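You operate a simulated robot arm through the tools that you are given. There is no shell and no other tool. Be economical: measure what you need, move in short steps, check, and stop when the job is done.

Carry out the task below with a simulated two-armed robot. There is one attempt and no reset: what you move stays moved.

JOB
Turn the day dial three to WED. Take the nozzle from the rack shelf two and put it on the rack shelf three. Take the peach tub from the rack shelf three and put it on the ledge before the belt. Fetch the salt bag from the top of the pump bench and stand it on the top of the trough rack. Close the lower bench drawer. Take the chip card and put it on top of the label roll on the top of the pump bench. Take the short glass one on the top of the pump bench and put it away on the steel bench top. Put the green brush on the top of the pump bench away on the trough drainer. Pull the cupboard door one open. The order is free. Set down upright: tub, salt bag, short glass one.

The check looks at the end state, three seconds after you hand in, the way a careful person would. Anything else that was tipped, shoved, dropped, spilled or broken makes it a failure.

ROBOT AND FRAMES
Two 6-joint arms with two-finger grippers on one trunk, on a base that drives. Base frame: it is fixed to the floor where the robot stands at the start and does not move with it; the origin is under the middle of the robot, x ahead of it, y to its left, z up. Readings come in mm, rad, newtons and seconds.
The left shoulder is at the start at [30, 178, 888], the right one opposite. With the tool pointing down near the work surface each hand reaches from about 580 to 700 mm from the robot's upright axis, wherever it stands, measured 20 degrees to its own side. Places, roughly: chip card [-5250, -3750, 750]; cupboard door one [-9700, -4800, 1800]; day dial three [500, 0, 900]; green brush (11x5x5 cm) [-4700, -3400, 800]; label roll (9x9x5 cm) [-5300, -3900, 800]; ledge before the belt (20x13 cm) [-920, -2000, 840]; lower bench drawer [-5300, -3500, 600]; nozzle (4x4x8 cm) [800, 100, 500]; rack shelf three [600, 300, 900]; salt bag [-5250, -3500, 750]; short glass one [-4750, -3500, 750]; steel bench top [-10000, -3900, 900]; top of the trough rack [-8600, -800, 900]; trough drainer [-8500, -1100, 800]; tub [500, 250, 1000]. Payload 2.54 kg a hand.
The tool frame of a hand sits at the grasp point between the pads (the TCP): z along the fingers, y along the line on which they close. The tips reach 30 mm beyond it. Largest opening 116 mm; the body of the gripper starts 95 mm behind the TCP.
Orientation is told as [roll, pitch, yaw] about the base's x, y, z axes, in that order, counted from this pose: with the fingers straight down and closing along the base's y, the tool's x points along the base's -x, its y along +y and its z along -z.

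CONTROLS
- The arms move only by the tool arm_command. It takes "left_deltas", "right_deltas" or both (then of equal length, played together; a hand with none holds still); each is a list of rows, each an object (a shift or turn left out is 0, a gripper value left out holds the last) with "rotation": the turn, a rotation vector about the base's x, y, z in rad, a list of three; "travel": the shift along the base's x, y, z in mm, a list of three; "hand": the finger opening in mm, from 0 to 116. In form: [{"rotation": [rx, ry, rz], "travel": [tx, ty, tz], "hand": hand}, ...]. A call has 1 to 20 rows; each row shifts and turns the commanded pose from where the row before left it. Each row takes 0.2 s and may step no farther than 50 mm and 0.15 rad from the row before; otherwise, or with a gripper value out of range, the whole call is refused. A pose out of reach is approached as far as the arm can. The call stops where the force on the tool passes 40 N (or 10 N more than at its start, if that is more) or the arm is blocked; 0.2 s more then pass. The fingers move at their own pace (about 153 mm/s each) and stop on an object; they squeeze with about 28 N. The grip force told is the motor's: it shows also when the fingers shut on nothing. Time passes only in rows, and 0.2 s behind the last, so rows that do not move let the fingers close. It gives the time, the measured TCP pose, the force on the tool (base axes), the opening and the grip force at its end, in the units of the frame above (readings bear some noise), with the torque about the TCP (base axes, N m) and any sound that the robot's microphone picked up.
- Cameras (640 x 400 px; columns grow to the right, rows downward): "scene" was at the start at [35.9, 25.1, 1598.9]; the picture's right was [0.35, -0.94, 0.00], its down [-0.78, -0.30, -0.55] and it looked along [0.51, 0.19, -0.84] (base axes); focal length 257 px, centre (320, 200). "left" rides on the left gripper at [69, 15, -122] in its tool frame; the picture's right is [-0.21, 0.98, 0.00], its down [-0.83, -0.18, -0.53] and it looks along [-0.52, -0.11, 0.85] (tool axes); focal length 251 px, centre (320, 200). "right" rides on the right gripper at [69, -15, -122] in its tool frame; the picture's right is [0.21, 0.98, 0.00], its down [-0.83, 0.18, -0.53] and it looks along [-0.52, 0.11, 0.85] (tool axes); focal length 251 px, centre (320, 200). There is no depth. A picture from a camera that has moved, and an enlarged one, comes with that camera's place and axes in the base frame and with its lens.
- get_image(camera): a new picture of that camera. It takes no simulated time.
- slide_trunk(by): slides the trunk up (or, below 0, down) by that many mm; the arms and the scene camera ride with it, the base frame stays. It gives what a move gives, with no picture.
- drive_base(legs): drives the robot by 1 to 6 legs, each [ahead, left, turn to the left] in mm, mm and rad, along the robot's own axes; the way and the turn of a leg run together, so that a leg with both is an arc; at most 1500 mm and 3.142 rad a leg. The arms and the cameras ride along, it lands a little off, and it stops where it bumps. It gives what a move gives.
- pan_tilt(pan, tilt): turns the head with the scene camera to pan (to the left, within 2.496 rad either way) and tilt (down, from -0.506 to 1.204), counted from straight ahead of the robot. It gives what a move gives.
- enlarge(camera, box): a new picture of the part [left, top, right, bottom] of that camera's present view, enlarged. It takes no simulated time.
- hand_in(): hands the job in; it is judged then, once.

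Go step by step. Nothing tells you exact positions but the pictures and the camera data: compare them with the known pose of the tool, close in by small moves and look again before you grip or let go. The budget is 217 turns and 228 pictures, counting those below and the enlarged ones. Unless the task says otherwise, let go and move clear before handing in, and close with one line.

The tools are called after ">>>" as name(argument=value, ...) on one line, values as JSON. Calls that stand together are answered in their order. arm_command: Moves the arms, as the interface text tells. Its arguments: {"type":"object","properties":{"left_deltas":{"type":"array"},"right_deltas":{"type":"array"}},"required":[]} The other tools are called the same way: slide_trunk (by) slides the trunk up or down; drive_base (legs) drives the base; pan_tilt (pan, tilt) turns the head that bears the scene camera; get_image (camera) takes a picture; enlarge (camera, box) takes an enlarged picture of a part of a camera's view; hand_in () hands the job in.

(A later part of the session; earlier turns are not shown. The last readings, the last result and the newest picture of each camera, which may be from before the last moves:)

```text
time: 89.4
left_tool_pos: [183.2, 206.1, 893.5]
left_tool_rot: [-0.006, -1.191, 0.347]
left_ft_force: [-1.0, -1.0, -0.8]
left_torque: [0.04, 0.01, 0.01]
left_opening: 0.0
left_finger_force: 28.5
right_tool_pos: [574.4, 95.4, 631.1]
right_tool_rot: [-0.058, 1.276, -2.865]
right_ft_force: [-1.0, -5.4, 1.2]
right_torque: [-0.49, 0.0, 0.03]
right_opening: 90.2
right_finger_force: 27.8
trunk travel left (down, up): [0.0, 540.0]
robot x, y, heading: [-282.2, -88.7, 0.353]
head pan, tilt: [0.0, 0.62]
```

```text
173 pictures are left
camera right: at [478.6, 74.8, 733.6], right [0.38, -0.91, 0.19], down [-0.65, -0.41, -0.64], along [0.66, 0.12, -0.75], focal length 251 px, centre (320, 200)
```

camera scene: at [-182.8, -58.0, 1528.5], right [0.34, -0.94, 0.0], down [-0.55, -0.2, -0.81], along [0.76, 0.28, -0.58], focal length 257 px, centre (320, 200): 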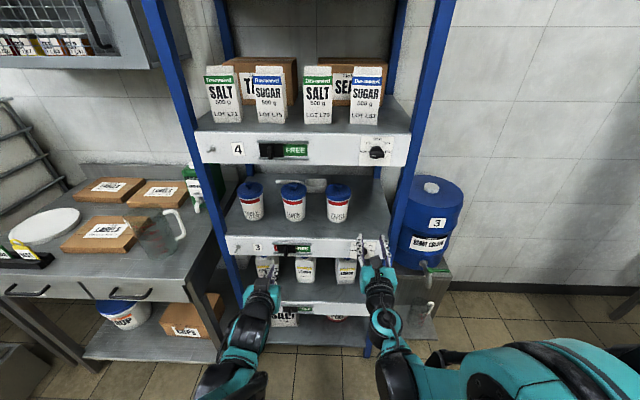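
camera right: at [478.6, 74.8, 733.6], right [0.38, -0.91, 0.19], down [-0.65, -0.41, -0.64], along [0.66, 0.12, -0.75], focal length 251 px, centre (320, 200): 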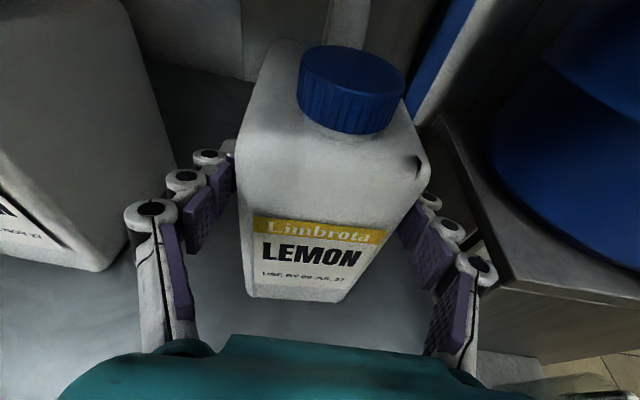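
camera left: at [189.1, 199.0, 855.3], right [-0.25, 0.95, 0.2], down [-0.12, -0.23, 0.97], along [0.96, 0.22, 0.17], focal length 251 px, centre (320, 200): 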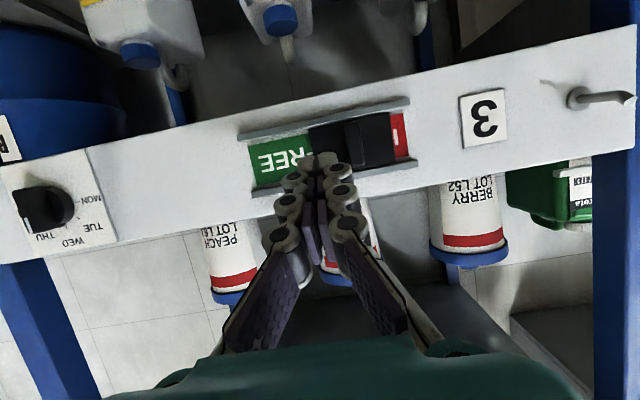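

Jug gripped. I'll lift it slightly and check the load before drawing it out.

>>> arm_command(right_deltas=[{"travel": [0, 0, 5]}, {"travel": [0, 0, 5]}, {"travel": [0, 0, 5]}, {"travel": [0, 0, 5]}, {}])

>>> get_image(camera="right")

```text
time: 90.6
left_tool_pos: [186.6, 206.3, 893.3]
left_tool_rot: [-0.007, -1.189, 0.347]
left_ft_force: [1.0, -0.4, -1.1]
left_torque: [0.01, 0.01, 0.0]
left_opening: 0.1
left_finger_force: 28.9
right_tool_pos: [575.5, 95.3, 647.4]
right_tool_rot: [-0.058, 1.278, -2.869]
right_ft_force: [1.3, 0.1, -15.3]
right_torque: [-0.19, 0.51, 0.01]
right_opening: 88.5
right_finger_force: 28.1
trunk travel left (down, up): [0.0, 540.0]
robot x, y, heading: [-277.2, -91.2, 0.348]
head pan, tilt: [0.0, 0.62]
```

```text
172 pictures are left
camera right: at [480.0, 75.6, 749.1], right [0.38, -0.91, 0.19], down [-0.65, -0.41, -0.64], along [0.66, 0.12, -0.74], focal length 251 px, centre (320, 200)
```

right: 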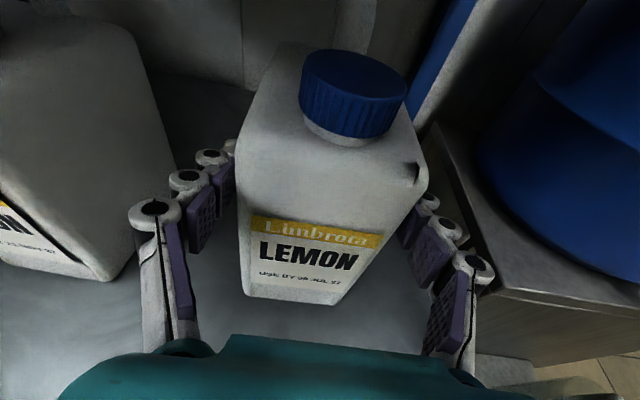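

The jug (≈1.5 kg) holds well. I'll draw it straight out of the shelf.

>>> drive_base(legs=[[-160, 0, 0], [-190, 0, 0]])

>>> get_image(camera="right")

>>> get_image(camera="scene")

```text
time: 93.1
left_tool_pos: [-134.4, 84.2, 893.9]
left_tool_rot: [-0.006, -1.192, 0.338]
left_ft_force: [-0.8, 1.2, 0.7]
left_torque: [-0.01, 0.01, 0.0]
left_opening: 0.2
left_finger_force: 28.5
right_tool_pos: [255.2, -28.2, 648.9]
right_tool_rot: [-0.061, 1.28, -2.875]
right_ft_force: [0.1, -0.1, -15.5]
right_torque: [-0.19, 0.5, 0.0]
right_opening: 88.4
right_finger_force: 27.6
trunk travel left (down, up): [0.0, 540.0]
robot x, y, heading: [-600.9, -206.8, 0.343]
head pan, tilt: [0.0, 0.62]
```

```text
171 pictures are left
camera right: at [159.2, -48.0, 749.8], right [0.37, -0.91, 0.19], down [-0.66, -0.4, -0.64], along [0.66, 0.11, -0.74], focal length 251 px, centre (320, 200)
```

right: 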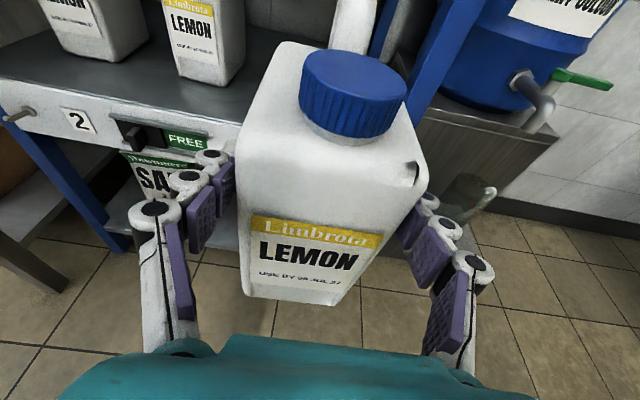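

```text
170 pictures are left
camera scene: at [-545.7, -187.6, 1528.5], right [0.34, -0.94, 0.0], down [-0.55, -0.2, -0.81], along [0.77, 0.27, -0.58], focal length 257 px, centre (320, 200)
```

scene: 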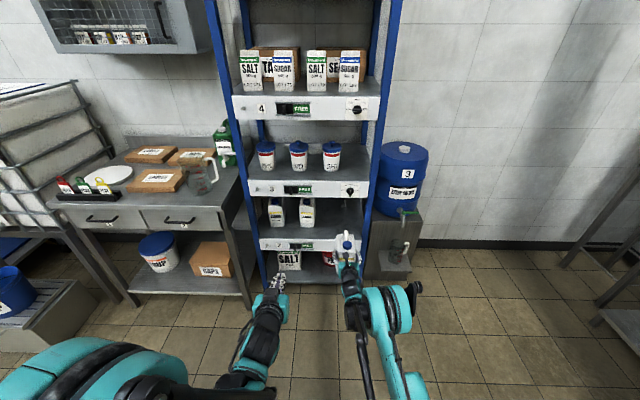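

>>> enlarge(camera="scene", box=[248, 180, 388, 268])

```text
4.55 times, centred on (318, 224) of scene
camera zoom: at [-545.7, -187.6, 1528.5], right [0.34, -0.94, 0.0], down [-0.55, -0.2, -0.81], along [0.77, 0.27, -0.58], focal length 1169 px, centre (329, 91)
```

zoom: 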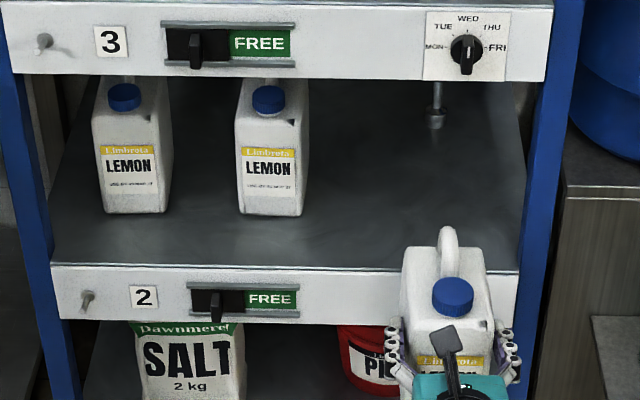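

The nozzle stands at about [728, 101] on shelf two. I'll hold the jug up and aside with the right hand and roll the left hand (camera up) to fetch the nozzle.

>>> arm_command(right_deltas=[{"travel": [0, 0, 45]}, {"travel": [0, 0, 45]}, {"travel": [0, 0, 45]}, {"travel": [0, 0, 45]}, {"travel": [-32, -25, 22]}, {"travel": [-32, -25, 22]}, {"travel": [-32, -25, 22]}, {"travel": [-32, -25, 22]}, {"travel": [-32, -25, 22]}, {"travel": [-32, -25, 22]}, {"travel": [-32, -25, 22]}, {"travel": [-32, -25, 22]}, {"travel": [-32, -25, 22]}, {"travel": [-32, -25, 22]}])

>>> arm_command(left_deltas=[{"rotation": [-0.131, -0.0464, 0.0555]}, {"rotation": [-0.131, -0.0464, 0.0555]}, {"rotation": [-0.131, -0.0464, 0.0555]}, {"rotation": [-0.131, -0.0464, 0.0555]}, {"rotation": [-0.131, -0.0464, 0.0555]}, {"rotation": [-0.131, -0.0464, 0.0555]}, {"rotation": [-0.131, -0.0464, 0.0555]}, {"rotation": [-0.131, -0.0464, 0.0555]}, {"rotation": [-0.131, -0.0464, 0.0555]}, {"rotation": [-0.131, -0.0464, 0.0555]}, {"rotation": [-0.131, -0.0464, 0.0555]}, {"rotation": [-0.131, -0.0464, 0.0555]}, {"rotation": [-0.131, -0.0464, 0.0555]}, {"rotation": [-0.131, -0.0464, 0.0555]}, {"rotation": [-0.131, -0.0464, 0.0555]}, {"rotation": [-0.131, -0.0464, 0.0555]}, {"rotation": [-0.131, -0.0464, 0.0555]}, {"rotation": [-0.131, -0.0464, 0.0555]}, {"rotation": [-0.131, -0.0464, 0.0555]}, {"rotation": [-0.131, -0.0464, 0.0555]}])

>>> get_image(camera="left")

>>> get_image(camera="right")

```text
time: 96.1
left_tool_pos: [-135.2, 84.1, 894.3]
left_tool_rot: [-0.008, -1.193, 0.335]
left_ft_force: [-0.8, -0.9, -0.3]
left_torque: [-0.03, 0.0, -0.01]
left_opening: 0.1
left_finger_force: 28.0
right_tool_pos: [-86.2, -214.4, 1047.6]
right_tool_rot: [-0.059, 1.281, -2.88]
right_ft_force: [-0.2, -0.4, -13.8]
right_torque: [-0.22, 0.52, 0.0]
right_opening: 88.1
right_finger_force: 28.1
right hand out of reach, approached as far as the arm can: row 9, 10, 11, 12, 13, 14
trunk travel left (down, up): [0.0, 540.0]
robot x, y, heading: [-602.3, -205.5, 0.34]
head pan, tilt: [0.0, 0.62]
```

```text
time: 100.3
left_tool_pos: [-148.1, 139.6, 893.0]
left_tool_rot: [-0.355, 1.164, 3.1]
left_ft_force: [-0.4, -0.7, -0.6]
left_torque: [0.02, -0.03, 0.0]
left_opening: 0.0
left_finger_force: 28.5
left hand out of reach, approached as far as the arm can: row 17, 18, 19, 20
right_tool_pos: [-86.0, -214.9, 1044.9]
right_tool_rot: [-0.058, 1.28, -2.881]
right_ft_force: [0.6, 0.1, -15.0]
right_torque: [-0.17, 0.53, 0.01]
right_opening: 88.4
right_finger_force: 28.0
trunk travel left (down, up): [0.0, 540.0]
robot x, y, heading: [-599.8, -209.6, 0.342]
head pan, tilt: [0.0, 0.62]
```

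```text
168 pictures are left
camera left: at [-223.4, 87.5, 1000.3], right [0.19, -0.92, -0.33], down [-0.84, 0.02, -0.54], along [0.5, 0.38, -0.78], focal length 251 px, centre (320, 200)
```

left: 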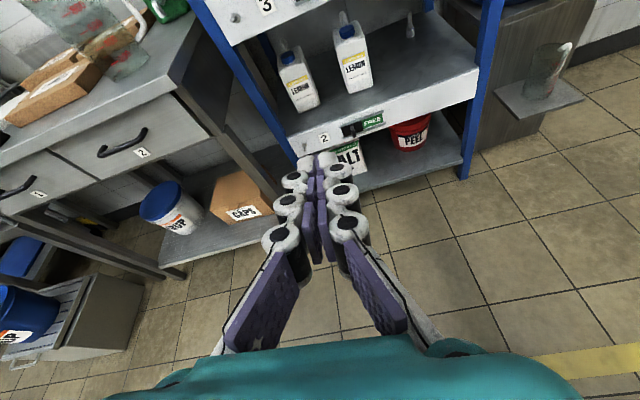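

```text
167 pictures are left
camera right: at [-181.1, -233.1, 1147.9], right [0.37, -0.91, 0.19], down [-0.66, -0.4, -0.64], along [0.66, 0.11, -0.74], focal length 251 px, centre (320, 200)
```

right: 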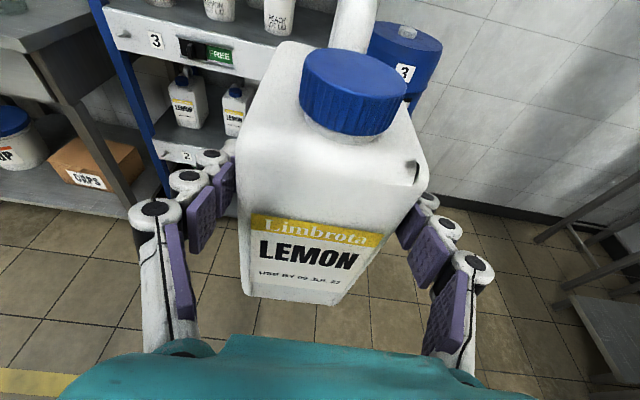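

>>> arm_command(left_deltas=[{"travel": [45, 16, 0], "hand": 80}, {"travel": [45, 16, 0]}, {"travel": [45, 16, 0]}, {"travel": [38, 13, -28]}, {"travel": [38, 13, -28]}, {"travel": [38, 13, -28]}, {"travel": [20, 7, -45]}, {"travel": [0, 0, -48]}, {"travel": [0, 0, -48]}, {"travel": [0, 0, -40]}, {"rotation": [-0.07, -0.025, 0.03]}, {"rotation": [-0.07, -0.025, 0.03]}, {}])

>>> drive_base(legs=[[0, -277, 0]])

>>> get_image(camera="left")

```text
time: 103.1
left_tool_pos: [109.4, 258.5, 627.1]
left_tool_rot: [0.023, 1.191, -2.781]
left_ft_force: [-0.6, -0.4, -0.4]
left_torque: [0.01, -0.01, 0.0]
left_opening: 79.9
left_finger_force: 0.1
left hand out of reach, approached as far as the arm can: row 11, 12
right_tool_pos: [-85.3, -215.7, 1045.2]
right_tool_rot: [-0.057, 1.281, -2.881]
right_ft_force: [0.5, 0.0, -14.9]
right_torque: [-0.19, 0.48, -0.01]
right_opening: 88.0
right_finger_force: 27.6
trunk travel left (down, up): [0.0, 540.0]
robot x, y, heading: [-601.4, -210.0, 0.344]
head pan, tilt: [0.0, 0.62]
```

```text
time: 105.1
left_tool_pos: [205.5, -9.7, 627.3]
left_tool_rot: [0.021, 1.191, -2.787]
left_ft_force: [0.6, 0.8, 0.4]
left_torque: [0.03, 0.01, 0.01]
left_opening: 80.1
left_finger_force: 0.1
right_tool_pos: [11.0, -483.7, 1045.2]
right_tool_rot: [-0.061, 1.28, -2.88]
right_ft_force: [0.0, 0.2, -15.8]
right_torque: [-0.16, 0.51, 0.0]
right_opening: 88.4
right_finger_force: 27.6
trunk travel left (down, up): [0.0, 540.0]
robot x, y, heading: [-501.9, -477.5, 0.344]
head pan, tilt: [0.0, 0.62]
```

```text
166 pictures are left
camera left: at [128.2, -52.1, 736.6], right [0.25, -0.95, -0.19], down [-0.82, -0.1, -0.57], along [0.52, 0.3, -0.8], focal length 251 px, centre (320, 200)
```

left: 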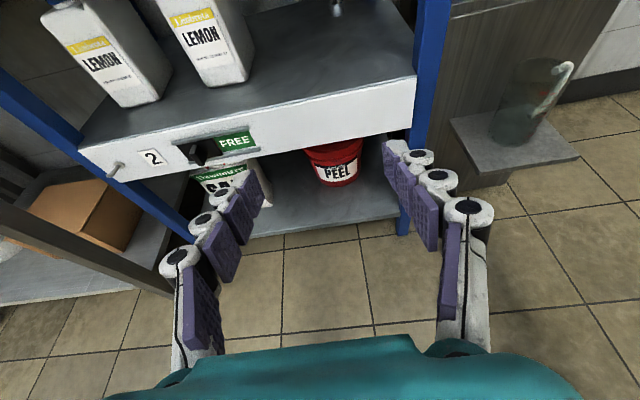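

>>> drive_base(legs=[[0, -69, 0], [290, 0, 0]])

>>> get_image(camera="left")

```text
time: 107.7
left_tool_pos: [506.2, 22.7, 626.7]
left_tool_rot: [0.023, 1.19, -2.786]
left_ft_force: [0.3, -0.6, 0.4]
left_torque: [-0.03, -0.02, 0.05]
left_opening: 79.8
left_finger_force: 0.0
right_tool_pos: [310.3, -450.1, 1045.3]
right_tool_rot: [-0.057, 1.277, -2.881]
right_ft_force: [0.5, 0.1, -15.8]
right_torque: [-0.17, 0.49, -0.03]
right_opening: 88.3
right_finger_force: 27.9
trunk travel left (down, up): [0.0, 540.0]
robot x, y, heading: [-207.9, -443.5, 0.342]
head pan, tilt: [0.0, 0.62]
```

```text
165 pictures are left
camera left: at [428.1, -18.8, 736.0], right [0.25, -0.95, -0.19], down [-0.82, -0.1, -0.57], along [0.52, 0.3, -0.8], focal length 251 px, centre (320, 200)
```

left: 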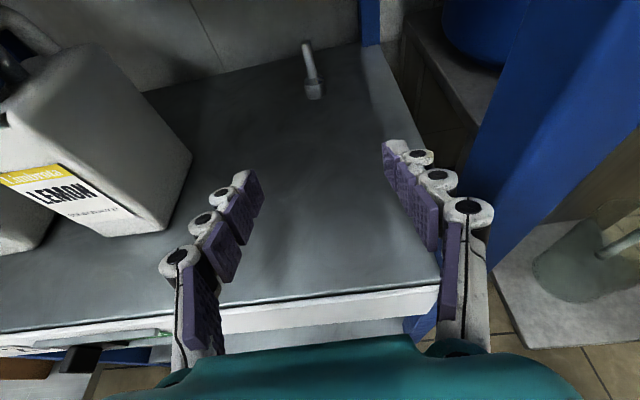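

The nozzle is straight ahead at about [720, 104]. Lowering and advancing.

>>> arm_command(left_deltas=[{"travel": [26, 16, -14]}, {"travel": [28, 10, -15]}, {"travel": [9, 3, -14]}, {}])

>>> drive_base(legs=[[110, 0, 0]])

>>> get_image(camera="left")

```text
time: 108.7
left_tool_pos: [548.3, 45.8, 619.1]
left_tool_rot: [0.023, 1.192, -2.784]
left_ft_force: [-0.6, 0.5, -0.1]
left_torque: [-0.01, -0.01, 0.01]
left_opening: 79.9
left_finger_force: 0.2
left hand out of reach, approached as far as the arm can: row 2, 3
right_tool_pos: [310.6, -449.4, 1045.9]
right_tool_rot: [-0.056, 1.277, -2.881]
right_ft_force: [0.5, -0.3, -15.3]
right_torque: [-0.15, 0.52, 0.01]
right_opening: 88.2
right_finger_force: 28.1
trunk travel left (down, up): [0.0, 540.0]
robot x, y, heading: [-205.4, -442.5, 0.344]
head pan, tilt: [0.0, 0.62]
```

```text
time: 109.9
left_tool_pos: [651.8, 84.6, 617.2]
left_tool_rot: [0.021, 1.189, -2.782]
left_ft_force: [0.4, 0.4, -0.5]
left_torque: [0.0, -0.01, -0.03]
left_opening: 80.0
left_finger_force: 0.1
right_tool_pos: [414.1, -410.5, 1044.7]
right_tool_rot: [-0.058, 1.277, -2.877]
right_ft_force: [1.0, -0.3, -15.7]
right_torque: [-0.17, 0.49, -0.01]
right_opening: 88.0
right_finger_force: 27.8
trunk travel left (down, up): [0.0, 540.0]
robot x, y, heading: [-104.2, -403.2, 0.345]
head pan, tilt: [0.0, 0.62]
```

```text
164 pictures are left
camera left: at [573.8, 42.3, 727.1], right [0.25, -0.95, -0.19], down [-0.82, -0.1, -0.57], along [0.52, 0.3, -0.8], focal length 251 px, centre (320, 200)
```

left: 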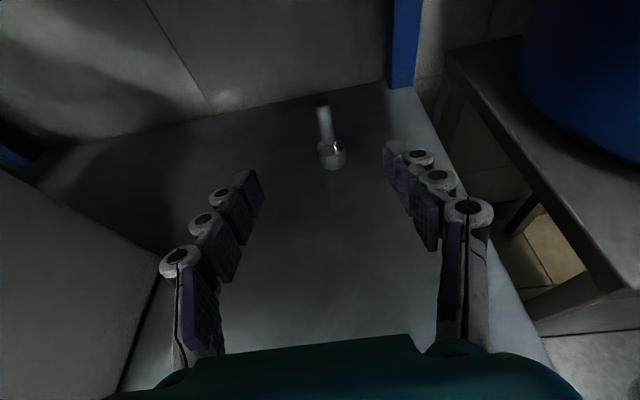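

>>> arm_command(left_deltas=[{"rotation": [-0.0333, 0.0943, 0]}, {"travel": [0, 0, -10]}, {}])

>>> drive_base(legs=[[45, -6, 0]])

>>> get_image(camera="left")

```text
time: 110.7
left_tool_pos: [651.0, 85.0, 608.7]
left_tool_rot: [0.019, 1.09, -2.79]
left_ft_force: [-0.2, 0.3, 0.1]
left_torque: [-0.03, 0.02, 0.0]
left_opening: 79.9
left_finger_force: 0.1
right_tool_pos: [413.4, -411.4, 1045.9]
right_tool_rot: [-0.058, 1.279, -2.876]
right_ft_force: [-0.4, 1.3, -14.8]
right_torque: [-0.18, 0.49, 0.02]
right_opening: 88.3
right_finger_force: 27.6
trunk travel left (down, up): [0.0, 540.0]
robot x, y, heading: [-102.0, -405.6, 0.351]
head pan, tilt: [0.0, 0.62]
```

```text
time: 111.6
left_tool_pos: [695.1, 95.4, 607.9]
left_tool_rot: [0.018, 1.089, -2.789]
left_ft_force: [0.0, 0.1, 0.1]
left_torque: [-0.01, 0.0, -0.01]
left_opening: 80.0
left_finger_force: 0.0
right_tool_pos: [459.4, -403.1, 1044.0]
right_tool_rot: [-0.061, 1.275, -2.877]
right_ft_force: [1.7, 0.3, -16.0]
right_torque: [-0.16, 0.51, -0.02]
right_opening: 88.2
right_finger_force: 28.2
trunk travel left (down, up): [0.0, 540.0]
robot x, y, heading: [-59.2, -398.0, 0.342]
head pan, tilt: [0.0, 0.62]
```

```text
163 pictures are left
camera left: at [628.1, 56.6, 725.1], right [0.23, -0.96, -0.18], down [-0.87, -0.11, -0.49], along [0.44, 0.27, -0.85], focal length 251 px, centre (320, 200)
```

left: 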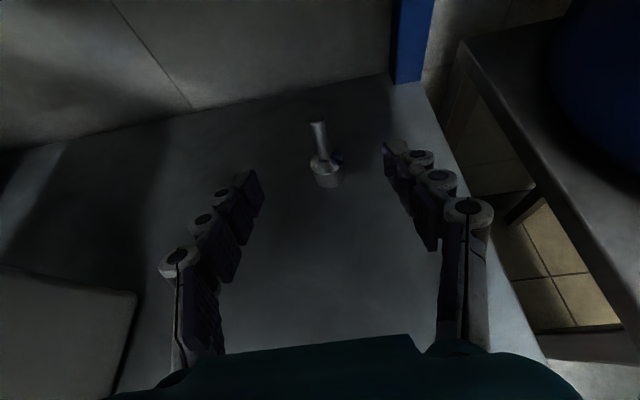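

>>> drive_base(legs=[[28, 0, 0]])

>>> arm_command(left_deltas=[{"travel": [0, 0, -6]}, {}])

>>> get_image(camera="left")

```text
time: 112.5
left_tool_pos: [720.5, 104.4, 607.0]
left_tool_rot: [0.019, 1.089, -2.788]
left_ft_force: [-0.3, 0.0, -1.1]
left_torque: [0.02, -0.03, 0.02]
left_opening: 80.1
left_finger_force: 0.0
right_tool_pos: [484.0, -392.6, 1044.8]
right_tool_rot: [-0.059, 1.274, -2.879]
right_ft_force: [0.7, 0.2, -15.9]
right_torque: [-0.18, 0.49, -0.03]
right_opening: 88.2
right_finger_force: 27.9
trunk travel left (down, up): [0.0, 540.0]
robot x, y, heading: [-31.2, -391.1, 0.35]
head pan, tilt: [0.0, 0.62]
```

```text
time: 113.0
left_tool_pos: [721.7, 103.0, 602.8]
left_tool_rot: [0.02, 1.089, -2.791]
left_ft_force: [0.2, 0.3, 0.3]
left_torque: [-0.01, 0.0, -0.06]
left_opening: 80.0
left_finger_force: 0.1
right_tool_pos: [483.0, -393.0, 1045.6]
right_tool_rot: [-0.061, 1.278, -2.878]
right_ft_force: [0.7, -0.3, -15.3]
right_torque: [-0.16, 0.51, -0.03]
right_opening: 88.5
right_finger_force: 28.0
trunk travel left (down, up): [0.0, 540.0]
robot x, y, heading: [-32.2, -388.0, 0.343]
head pan, tilt: [0.0, 0.62]
```

```text
162 pictures are left
camera left: at [653.9, 65.0, 720.4], right [0.23, -0.96, -0.18], down [-0.87, -0.11, -0.49], along [0.45, 0.27, -0.85], focal length 251 px, centre (320, 200)
```

left: 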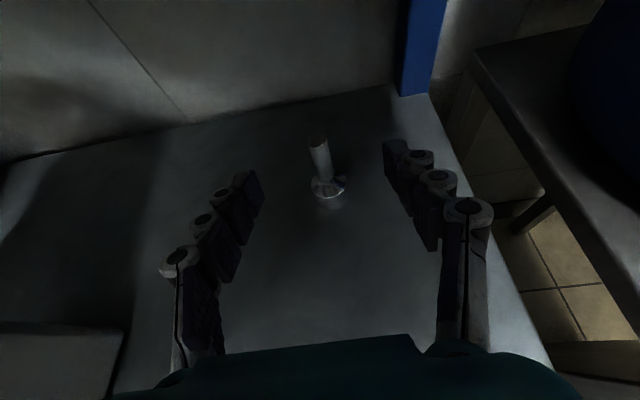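

>>> arm_command(left_deltas=[{"travel": [10, 3.5, 0]}, {"travel": [10, 3.5, 0]}, {}])

>>> get_image(camera="left")

```text
time: 113.8
left_tool_pos: [733.2, 108.3, 610.9]
left_tool_rot: [0.018, 1.089, -2.79]
left_ft_force: [-0.4, -0.1, -0.4]
left_torque: [0.01, 0.02, 0.01]
left_opening: 79.9
left_finger_force: 0.1
left hand out of reach, approached as far as the arm can: row 1, 2
right_tool_pos: [483.9, -393.0, 1046.2]
right_tool_rot: [-0.059, 1.275, -2.879]
right_ft_force: [-0.3, -0.1, -15.5]
right_torque: [-0.17, 0.51, 0.0]
right_opening: 88.3
right_finger_force: 28.0
trunk travel left (down, up): [0.0, 540.0]
robot x, y, heading: [-33.0, -383.8, 0.344]
head pan, tilt: [0.0, 0.62]
```

```text
161 pictures are left
camera left: at [666.6, 70.9, 729.6], right [0.23, -0.96, -0.18], down [-0.87, -0.11, -0.49], along [0.44, 0.27, -0.85], focal length 251 px, centre (320, 200)
```

left: 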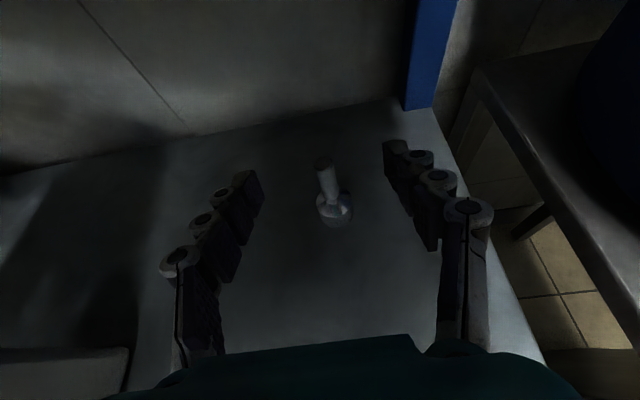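

>>> drive_base(legs=[[22, 0, 0]])

>>> arm_command(left_deltas=[{"travel": [-10, -3, -7]}, {}])

>>> get_image(camera="left")

```text
time: 114.7
left_tool_pos: [744.3, 113.7, 609.0]
left_tool_rot: [0.017, 1.086, -2.792]
left_ft_force: [-0.2, -0.2, 0.1]
left_torque: [-0.01, -0.03, -0.01]
left_opening: 80.0
left_finger_force: 0.0
right_tool_pos: [497.5, -387.3, 1043.7]
right_tool_rot: [-0.06, 1.27, -2.878]
right_ft_force: [0.1, 0.9, -16.3]
right_torque: [-0.16, 0.49, -0.01]
right_opening: 88.0
right_finger_force: 28.1
trunk travel left (down, up): [0.0, 540.0]
robot x, y, heading: [-17.4, -381.9, 0.344]
head pan, tilt: [0.0, 0.62]
stopped in leg 1: the robot was blocked; the commanded pose is now the measured one
```

```text
time: 115.3
left_tool_pos: [733.2, 109.4, 601.3]
left_tool_rot: [0.018, 1.087, -2.791]
left_ft_force: [-0.2, 0.0, 0.4]
left_torque: [0.01, 0.0, -0.03]
left_opening: 80.6
left_finger_force: 0.1
right_tool_pos: [496.1, -387.4, 1045.1]
right_tool_rot: [-0.06, 1.273, -2.878]
right_ft_force: [0.0, 0.1, -15.3]
right_torque: [-0.16, 0.52, -0.01]
right_opening: 88.1
right_finger_force: 28.1
trunk travel left (down, up): [0.0, 540.0]
robot x, y, heading: [-18.1, -384.7, 0.344]
head pan, tilt: [0.0, 0.62]
```

```text
160 pictures are left
camera left: at [666.7, 70.8, 719.7], right [0.23, -0.96, -0.18], down [-0.87, -0.11, -0.48], along [0.44, 0.27, -0.86], focal length 251 px, centre (320, 200)
```

left: 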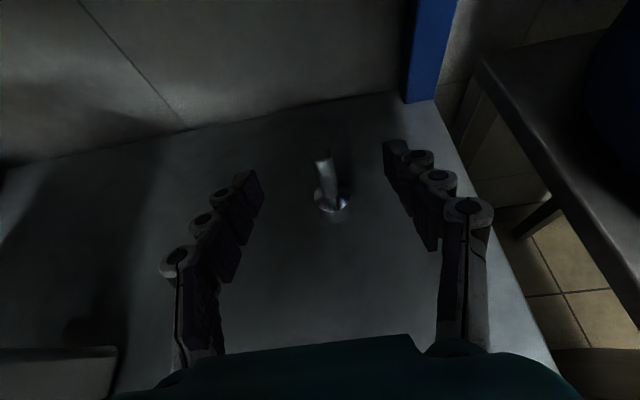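

The stem lies between the finger tips. Closing gently.

>>> arm_command(left_deltas=[{"travel": [1, -2.5, 0], "hand": 50}, {"hand": 30}, {"hand": 18}, {"hand": 0}, {}])

>>> get_image(camera="left")

>>> get_image(camera="scene")

```text
time: 116.5
left_tool_pos: [734.7, 107.8, 601.2]
left_tool_rot: [0.018, 1.087, -2.789]
left_ft_force: [0.0, 0.7, -0.3]
left_torque: [0.0, 0.01, -0.01]
left_opening: 0.0
left_finger_force: 28.4
right_tool_pos: [497.0, -388.1, 1044.8]
right_tool_rot: [-0.06, 1.273, -2.876]
right_ft_force: [-1.1, -0.1, -15.2]
right_torque: [-0.15, 0.52, 0.0]
right_opening: 88.2
right_finger_force: 28.1
trunk travel left (down, up): [0.0, 540.0]
robot x, y, heading: [-22.4, -381.6, 0.344]
head pan, tilt: [0.0, 0.62]
```

```text
159 pictures are left
camera left: at [667.1, 69.4, 719.5], right [0.23, -0.96, -0.18], down [-0.87, -0.11, -0.48], along [0.44, 0.27, -0.86], focal length 251 px, centre (320, 200)
```

left: 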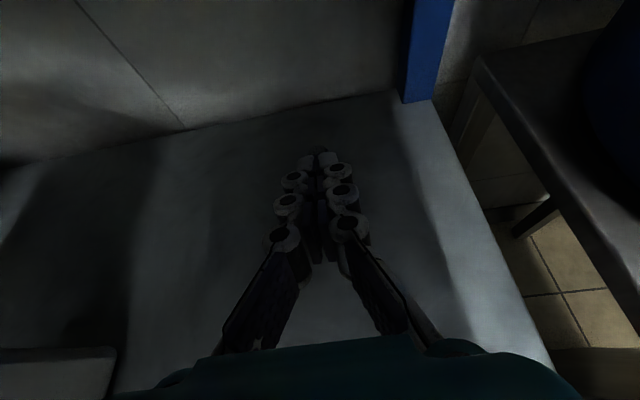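

```text
158 pictures are left
camera scene: at [37.1, -362.5, 1528.4], right [0.34, -0.94, 0.0], down [-0.55, -0.2, -0.81], along [0.77, 0.28, -0.58], focal length 257 px, centre (320, 200)
```

scene: 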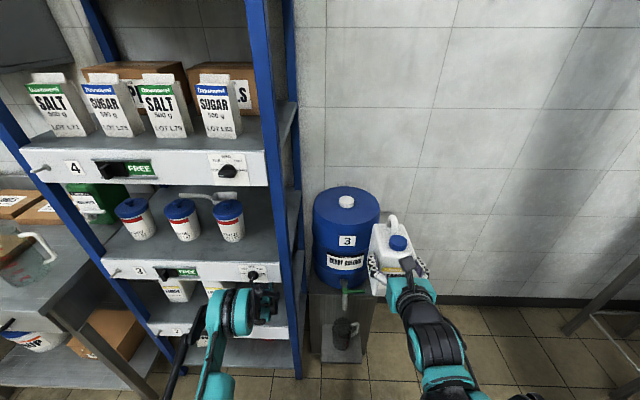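

The fingers closed short of the stem. I'll check what blocked the base near dial three.

>>> enlarge(camera="scene", box=[150, 230, 342, 350])

```text
3.33 times, centred on (246, 290) of scene
camera zoom: at [37.1, -362.5, 1528.4], right [0.34, -0.94, 0.0], down [-0.55, -0.2, -0.81], along [0.77, 0.28, -0.58], focal length 858 px, centre (567, -100)
```

zoom: 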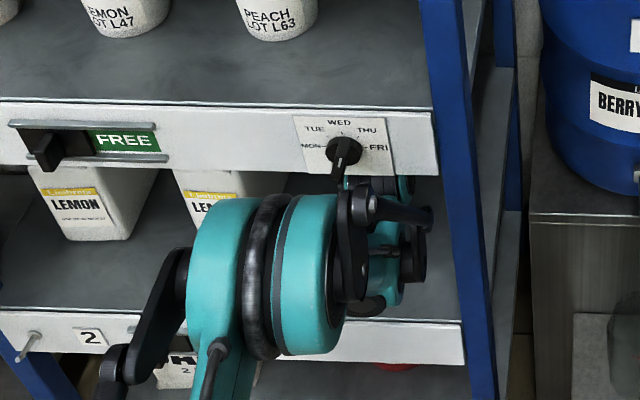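

>>> arm_command(left_deltas=[{"hand": 40}, {"hand": 80}, {}])

>>> enlarge(camera="left", box=[220, 100, 420, 225])

```text
time: 117.3
left_tool_pos: [734.3, 106.5, 600.9]
left_tool_rot: [0.02, 1.087, -2.791]
left_ft_force: [-0.2, 1.0, 1.2]
left_torque: [-0.03, -0.01, -0.03]
left_opening: 79.9
left_finger_force: 0.1
right_tool_pos: [496.7, -388.2, 1045.1]
right_tool_rot: [-0.061, 1.275, -2.876]
right_ft_force: [1.0, -0.2, -14.5]
right_torque: [-0.15, 0.5, 0.05]
right_opening: 88.3
right_finger_force: 28.6
trunk travel left (down, up): [0.0, 540.0]
robot x, y, heading: [-18.0, -379.4, 0.347]
head pan, tilt: [0.0, 0.62]
```

```text
3.20 times, centred on (320, 162) of left
camera zoom: at [667.1, 69.4, 719.5], right [0.23, -0.96, -0.18], down [-0.87, -0.11, -0.48], along [0.44, 0.27, -0.86], focal length 805 px, centre (320, 320)
```

zoom: 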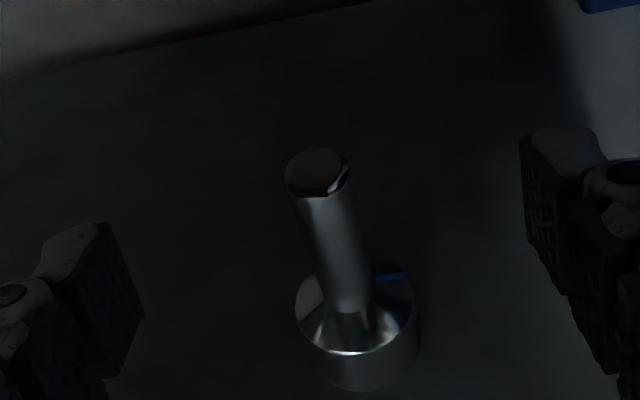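

The nozzle is untouched, just ahead of the tips. I'll stretch the arm forward a bit more.

>>> arm_command(left_deltas=[{"travel": [9, 4.5, 1]}, {"travel": [9, 4.5, 2]}, {"travel": [9, 3.5, 2]}, {}])

>>> enlarge(camera="left", box=[220, 100, 420, 225])

```text
time: 118.3
left_tool_pos: [749.3, 114.6, 613.1]
left_tool_rot: [0.02, 1.09, -2.79]
left_ft_force: [-0.3, 0.7, 0.1]
left_torque: [-0.01, 0.02, 0.01]
left_opening: 79.9
left_finger_force: 0.1
left hand out of reach, approached as far as the arm can: row 1, 2, 3
right_tool_pos: [495.3, -387.8, 1043.5]
right_tool_rot: [-0.054, 1.275, -2.874]
right_ft_force: [0.3, 0.5, -15.7]
right_torque: [-0.21, 0.49, 0.01]
right_opening: 88.3
right_finger_force: 28.1
trunk travel left (down, up): [0.0, 540.0]
robot x, y, heading: [-18.2, -384.3, 0.34]
head pan, tilt: [0.0, 0.62]
```

```text
3.20 times, centred on (320, 162) of left
camera zoom: at [682.3, 76.5, 730.2], right [0.23, -0.96, -0.18], down [-0.87, -0.11, -0.49], along [0.44, 0.27, -0.85], focal length 805 px, centre (320, 320)
```

zoom: 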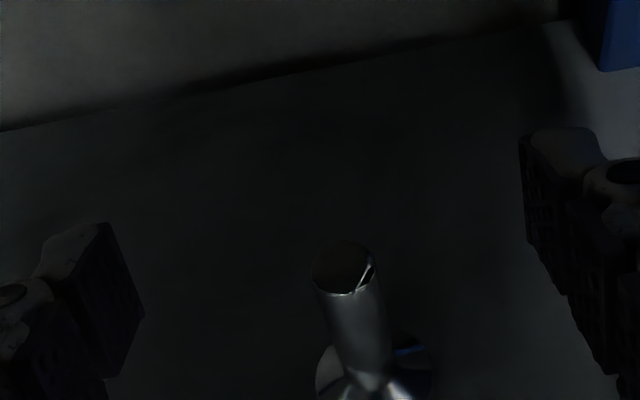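

>>> arm_command(left_deltas=[{"rotation": [-0.04, 0.113, 0], "travel": [0, 0, -6]}, {"travel": [0, 0, -8]}, {}])

>>> enlarge(camera="left", box=[220, 120, 420, 245])

>>> enlarge(camera="scene", box=[200, 240, 328, 320])

```text
time: 119.3
left_tool_pos: [736.2, 106.7, 587.9]
left_tool_rot: [0.02, 0.971, -2.806]
left_ft_force: [0.6, 0.3, -0.5]
left_torque: [0.02, 0.02, -0.02]
left_opening: 80.1
left_finger_force: 0.3
right_tool_pos: [493.5, -389.0, 1046.1]
right_tool_rot: [-0.059, 1.272, -2.879]
right_ft_force: [0.6, 0.5, -15.3]
right_torque: [-0.16, 0.51, 0.03]
right_opening: 88.1
right_finger_force: 27.9
trunk travel left (down, up): [0.0, 540.0]
robot x, y, heading: [-21.9, -381.5, 0.347]
head pan, tilt: [0.0, 0.62]
stopped in row 3 (left hand): the arm was blocked; the commanded pose is now the measured one
```

```text
3.20 times, centred on (320, 182) of left
camera zoom: at [681.8, 74.6, 713.6], right [0.19, -0.97, -0.17], down [-0.92, -0.12, -0.38], along [0.35, 0.23, -0.91], focal length 805 px, centre (320, 256)
```

zoom: 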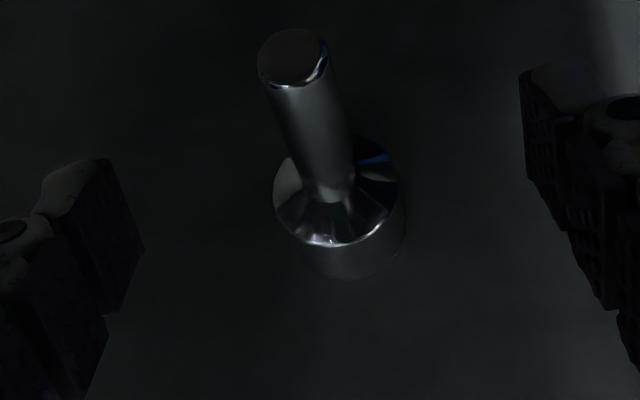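

```text
5.00 times, centred on (264, 280) of scene
camera zoom: at [34.2, -363.5, 1530.8], right [0.34, -0.94, 0.0], down [-0.55, -0.2, -0.81], along [0.77, 0.28, -0.58], focal length 1286 px, centre (600, -200)
```

zoom: 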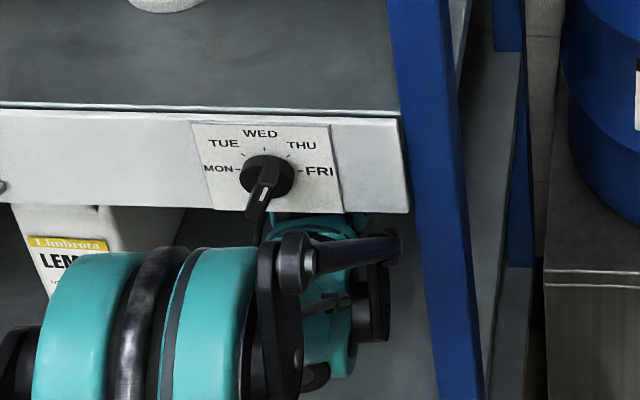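

>>> arm_command(left_deltas=[{"travel": [5, 2, 0]}, {"travel": [5, 2, 0]}, {}])

>>> enlarge(camera="left", box=[220, 120, 420, 245])

```text
time: 120.1
left_tool_pos: [735.8, 106.6, 587.1]
left_tool_rot: [0.019, 0.973, -2.805]
left_ft_force: [-0.2, 0.2, -0.3]
left_torque: [-0.02, 0.04, -0.02]
left_opening: 79.9
left_finger_force: 0.0
left hand out of reach, approached as far as the arm can: row 1, 2
right_tool_pos: [494.9, -389.3, 1045.4]
right_tool_rot: [-0.06, 1.276, -2.878]
right_ft_force: [-0.3, -0.7, -15.2]
right_torque: [-0.18, 0.51, 0.0]
right_opening: 88.2
right_finger_force: 27.7
trunk travel left (down, up): [0.0, 540.0]
robot x, y, heading: [-19.3, -379.9, 0.348]
head pan, tilt: [0.0, 0.62]
```

```text
3.20 times, centred on (320, 182) of left
camera zoom: at [682.2, 74.8, 713.8], right [0.2, -0.97, -0.17], down [-0.92, -0.12, -0.38], along [0.35, 0.23, -0.91], focal length 805 px, centre (320, 256)
```

zoom: 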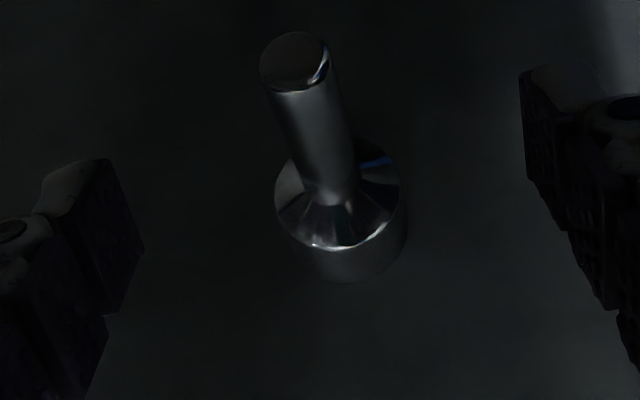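

>>> arm_command(left_deltas=[{"rotation": [0.02, -0.0566, 0], "travel": [4, 2, 4]}, {"travel": [5, 2.5, 3]}, {"travel": [3, 1.5, 0]}, {}])

>>> enlarge(camera="left", box=[220, 120, 420, 245])

```text
time: 121.1
left_tool_pos: [741.5, 110.7, 598.7]
left_tool_rot: [0.02, 1.028, -2.802]
left_ft_force: [-0.1, 0.7, -0.3]
left_torque: [-0.02, 0.02, 0.0]
left_opening: 80.0
left_finger_force: 0.1
left hand out of reach, approached as far as the arm can: row 1
right_tool_pos: [496.2, -387.7, 1043.0]
right_tool_rot: [-0.056, 1.273, -2.875]
right_ft_force: [0.1, -0.4, -15.2]
right_torque: [-0.18, 0.46, 0.02]
right_opening: 88.0
right_finger_force: 27.9
trunk travel left (down, up): [0.0, 540.0]
robot x, y, heading: [-17.1, -383.2, 0.343]
head pan, tilt: [0.0, 0.62]
```

```text
3.20 times, centred on (320, 182) of left
camera zoom: at [681.4, 76.9, 721.4], right [0.2, -0.96, -0.17], down [-0.89, -0.11, -0.43], along [0.4, 0.24, -0.88], focal length 805 px, centre (320, 256)
```

zoom: 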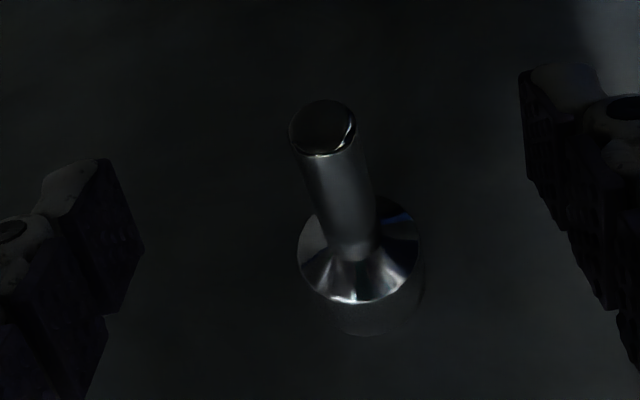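

>>> arm_command(left_deltas=[{"hand": 40}, {"hand": 0}, {}, {}])

>>> enlarge(camera="left", box=[220, 120, 420, 245])

```text
time: 122.1
left_tool_pos: [742.2, 111.0, 600.0]
left_tool_rot: [0.02, 1.028, -2.804]
left_ft_force: [0.2, -0.2, 0.0]
left_torque: [-0.04, 0.06, 0.0]
left_opening: 13.0
left_finger_force: 27.6
right_tool_pos: [494.5, -387.1, 1043.6]
right_tool_rot: [-0.055, 1.274, -2.874]
right_ft_force: [-0.1, 0.7, -14.9]
right_torque: [-0.21, 0.5, 0.0]
right_opening: 88.2
right_finger_force: 27.3
trunk travel left (down, up): [0.0, 540.0]
robot x, y, heading: [-17.7, -384.2, 0.342]
head pan, tilt: [0.0, 0.62]
```

```text
3.20 times, centred on (320, 182) of left
camera zoom: at [681.2, 76.8, 721.5], right [0.2, -0.96, -0.17], down [-0.89, -0.11, -0.43], along [0.4, 0.24, -0.88], focal length 805 px, centre (320, 256)
```

zoom: 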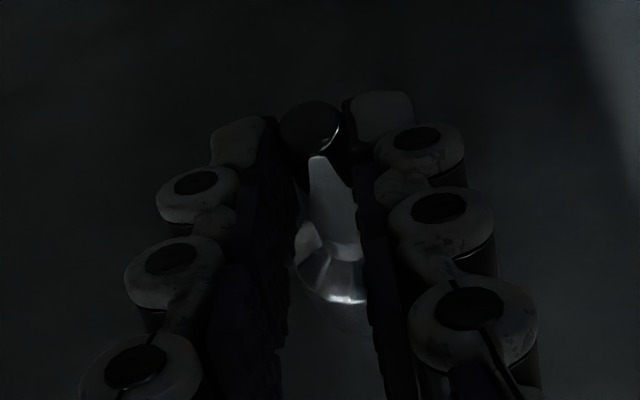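

Gripped the stem. Lifting a little and backing out.

>>> arm_command(left_deltas=[{"travel": [-4, -1.5, 4]}, {"travel": [-4, -1.5, 4]}, {"travel": [-4, -1.5, 4]}, {}])

>>> drive_base(legs=[[-100, 0, 0]])

>>> get_image(camera="left")

```text
time: 123.1
left_tool_pos: [734.0, 108.2, 608.0]
left_tool_rot: [0.021, 1.027, -2.803]
left_ft_force: [0.0, 0.0, -1.6]
left_torque: [0.0, 0.0, -0.03]
left_opening: 12.8
left_finger_force: 28.0
right_tool_pos: [499.0, -387.0, 1043.3]
right_tool_rot: [-0.054, 1.273, -2.871]
right_ft_force: [-0.7, 0.1, -14.9]
right_torque: [-0.17, 0.5, -0.01]
right_opening: 88.3
right_finger_force: 27.9
trunk travel left (down, up): [0.0, 540.0]
robot x, y, heading: [-18.8, -381.0, 0.348]
head pan, tilt: [0.0, 0.62]
```

```text
time: 124.3
left_tool_pos: [638.5, 74.4, 612.6]
left_tool_rot: [0.02, 1.029, -2.805]
left_ft_force: [-0.2, -0.6, -0.6]
left_torque: [-0.01, 0.03, 0.0]
left_opening: 13.0
left_finger_force: 27.9
right_tool_pos: [402.6, -422.6, 1044.9]
right_tool_rot: [-0.059, 1.275, -2.877]
right_ft_force: [-0.6, -1.5, -14.5]
right_torque: [-0.23, 0.51, 0.01]
right_opening: 87.9
right_finger_force: 28.1
trunk travel left (down, up): [0.0, 540.0]
robot x, y, heading: [-115.7, -416.0, 0.348]
head pan, tilt: [0.0, 0.62]
```

```text
149 pictures are left
camera left: at [578.6, 39.2, 736.0], right [0.2, -0.96, -0.17], down [-0.89, -0.11, -0.44], along [0.4, 0.25, -0.88], focal length 251 px, centre (320, 200)
```

left: 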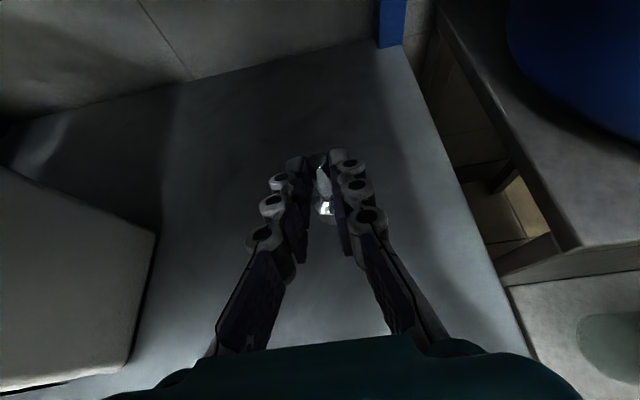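

>>> drive_base(legs=[[-330, 0, 0]])

>>> arm_command(left_deltas=[{"travel": [0, 0, 50]}, {"travel": [0, 0, 50]}, {"travel": [0, 0, 50]}, {"travel": [0, 0, 50]}, {"travel": [0, 0, 50]}, {"travel": [-20, -7, 45]}, {"travel": [-20, -7, 45]}, {"travel": [-20, -7, 45]}, {"travel": [-45, -15, 0]}, {"travel": [-45, -15, 0]}, {}])

>>> get_image(camera="left")

>>> get_image(camera="scene")

```text
time: 126.5
left_tool_pos: [325.6, -38.2, 614.4]
left_tool_rot: [0.021, 1.03, -2.803]
left_ft_force: [-0.3, 0.8, -0.1]
left_torque: [-0.02, 0.06, 0.01]
left_opening: 12.7
left_finger_force: 27.9
right_tool_pos: [88.2, -534.4, 1044.7]
right_tool_rot: [-0.061, 1.273, -2.876]
right_ft_force: [0.6, 0.0, -15.7]
right_torque: [-0.22, 0.56, 0.03]
right_opening: 88.4
right_finger_force: 27.9
trunk travel left (down, up): [0.0, 540.0]
robot x, y, heading: [-428.6, -527.7, 0.348]
head pan, tilt: [0.0, 0.62]
```

```text
time: 128.8
left_tool_pos: [175.6, -92.5, 998.8]
left_tool_rot: [0.02, 1.03, -2.805]
left_ft_force: [-0.2, 0.1, -1.2]
left_torque: [0.0, 0.0, 0.01]
left_opening: 12.9
left_finger_force: 28.4
right_tool_pos: [89.0, -534.0, 1043.1]
right_tool_rot: [-0.059, 1.272, -2.875]
right_ft_force: [1.3, 0.0, -14.8]
right_torque: [-0.14, 0.46, -0.01]
right_opening: 88.2
right_finger_force: 27.9
trunk travel left (down, up): [0.0, 540.0]
robot x, y, heading: [-427.4, -529.6, 0.346]
head pan, tilt: [0.0, 0.62]
```

```text
148 pictures are left
camera left: at [114.9, -127.2, 1121.0], right [0.21, -0.96, -0.17], down [-0.89, -0.11, -0.43], along [0.4, 0.24, -0.88], focal length 251 px, centre (320, 200)
```

left: 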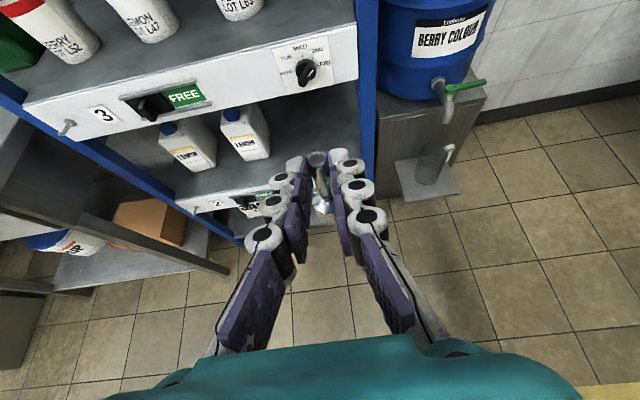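

```text
147 pictures are left
camera scene: at [-369.6, -509.2, 1528.4], right [0.34, -0.94, 0.0], down [-0.55, -0.2, -0.81], along [0.76, 0.28, -0.58], focal length 257 px, centre (320, 200)
```

scene: 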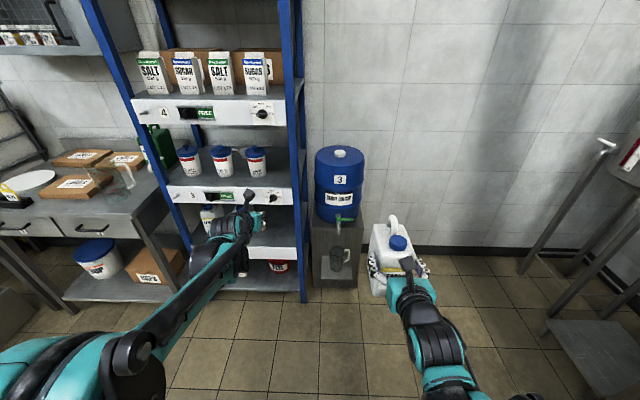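

>>> enlarge(camera="left", box=[220, 0, 420, 125])

```text
3.20 times, centred on (320, 62) of left
camera zoom: at [114.9, -127.2, 1121.0], right [0.21, -0.96, -0.17], down [-0.89, -0.11, -0.43], along [0.4, 0.24, -0.88], focal length 805 px, centre (320, 640)
```

zoom: 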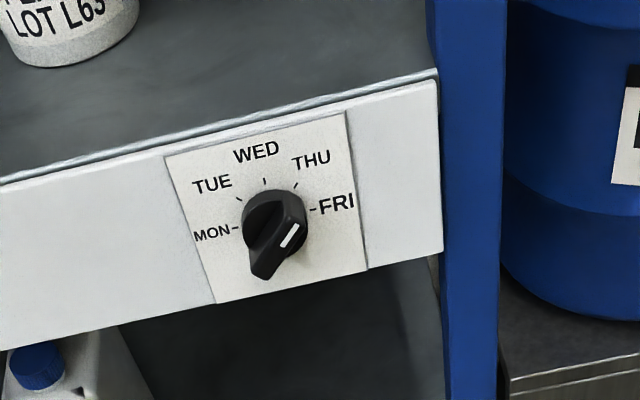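

The forearm brushed dial three towards THU; I'll redo it last. Now the nozzle: shelf three's corner is at ≈[508, −61], z≈897. I'll bring the nozzle over the free right part of the shelf.

>>> arm_command(left_deltas=[{"travel": [0, 0, 15]}, {}])

>>> drive_base(legs=[[0, -23, 0], [365, 0, 0]])

>>> get_image(camera="left")

>>> get_image(camera="scene")

```text
time: 129.4
left_tool_pos: [175.8, -92.0, 1013.6]
left_tool_rot: [0.018, 1.032, -2.802]
left_ft_force: [-0.1, 0.5, -1.1]
left_torque: [-0.02, 0.0, 0.0]
left_opening: 13.1
left_finger_force: 28.5
right_tool_pos: [88.1, -534.4, 1043.2]
right_tool_rot: [-0.059, 1.275, -2.876]
right_ft_force: [-0.3, -0.3, -15.4]
right_torque: [-0.19, 0.52, 0.02]
right_opening: 88.2
right_finger_force: 27.9
trunk travel left (down, up): [0.0, 540.0]
robot x, y, heading: [-427.8, -536.2, 0.346]
head pan, tilt: [0.0, 0.62]
```

```text
time: 132.2
left_tool_pos: [532.1, 7.3, 1014.5]
left_tool_rot: [0.02, 1.027, -2.808]
left_ft_force: [-0.3, 0.9, -1.3]
left_torque: [-0.05, 0.04, -0.04]
left_opening: 13.0
left_finger_force: 27.8
right_tool_pos: [443.0, -435.0, 1043.8]
right_tool_rot: [-0.06, 1.272, -2.883]
right_ft_force: [1.1, 0.1, -16.8]
right_torque: [-0.17, 0.49, 0.01]
right_opening: 88.0
right_finger_force: 28.1
trunk travel left (down, up): [0.0, 540.0]
robot x, y, heading: [-69.7, -425.3, 0.34]
head pan, tilt: [0.0, 0.62]
```

```text
145 pictures are left
camera left: at [471.1, -26.4, 1135.5], right [0.2, -0.96, -0.17], down [-0.89, -0.11, -0.43], along [0.4, 0.24, -0.88], focal length 251 px, centre (320, 200)
```

left: 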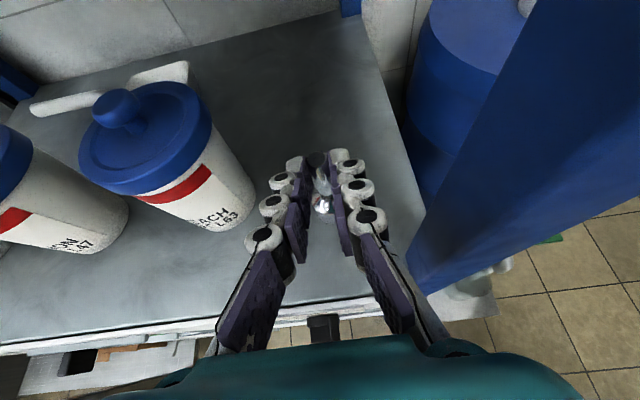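

```text
144 pictures are left
camera scene: at [-15.7, -407.1, 1528.4], right [0.33, -0.94, 0.0], down [-0.55, -0.19, -0.81], along [0.77, 0.27, -0.58], focal length 257 px, centre (320, 200)
```

scene: 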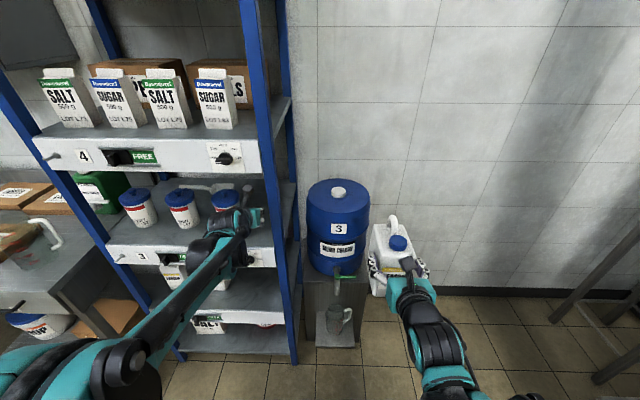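

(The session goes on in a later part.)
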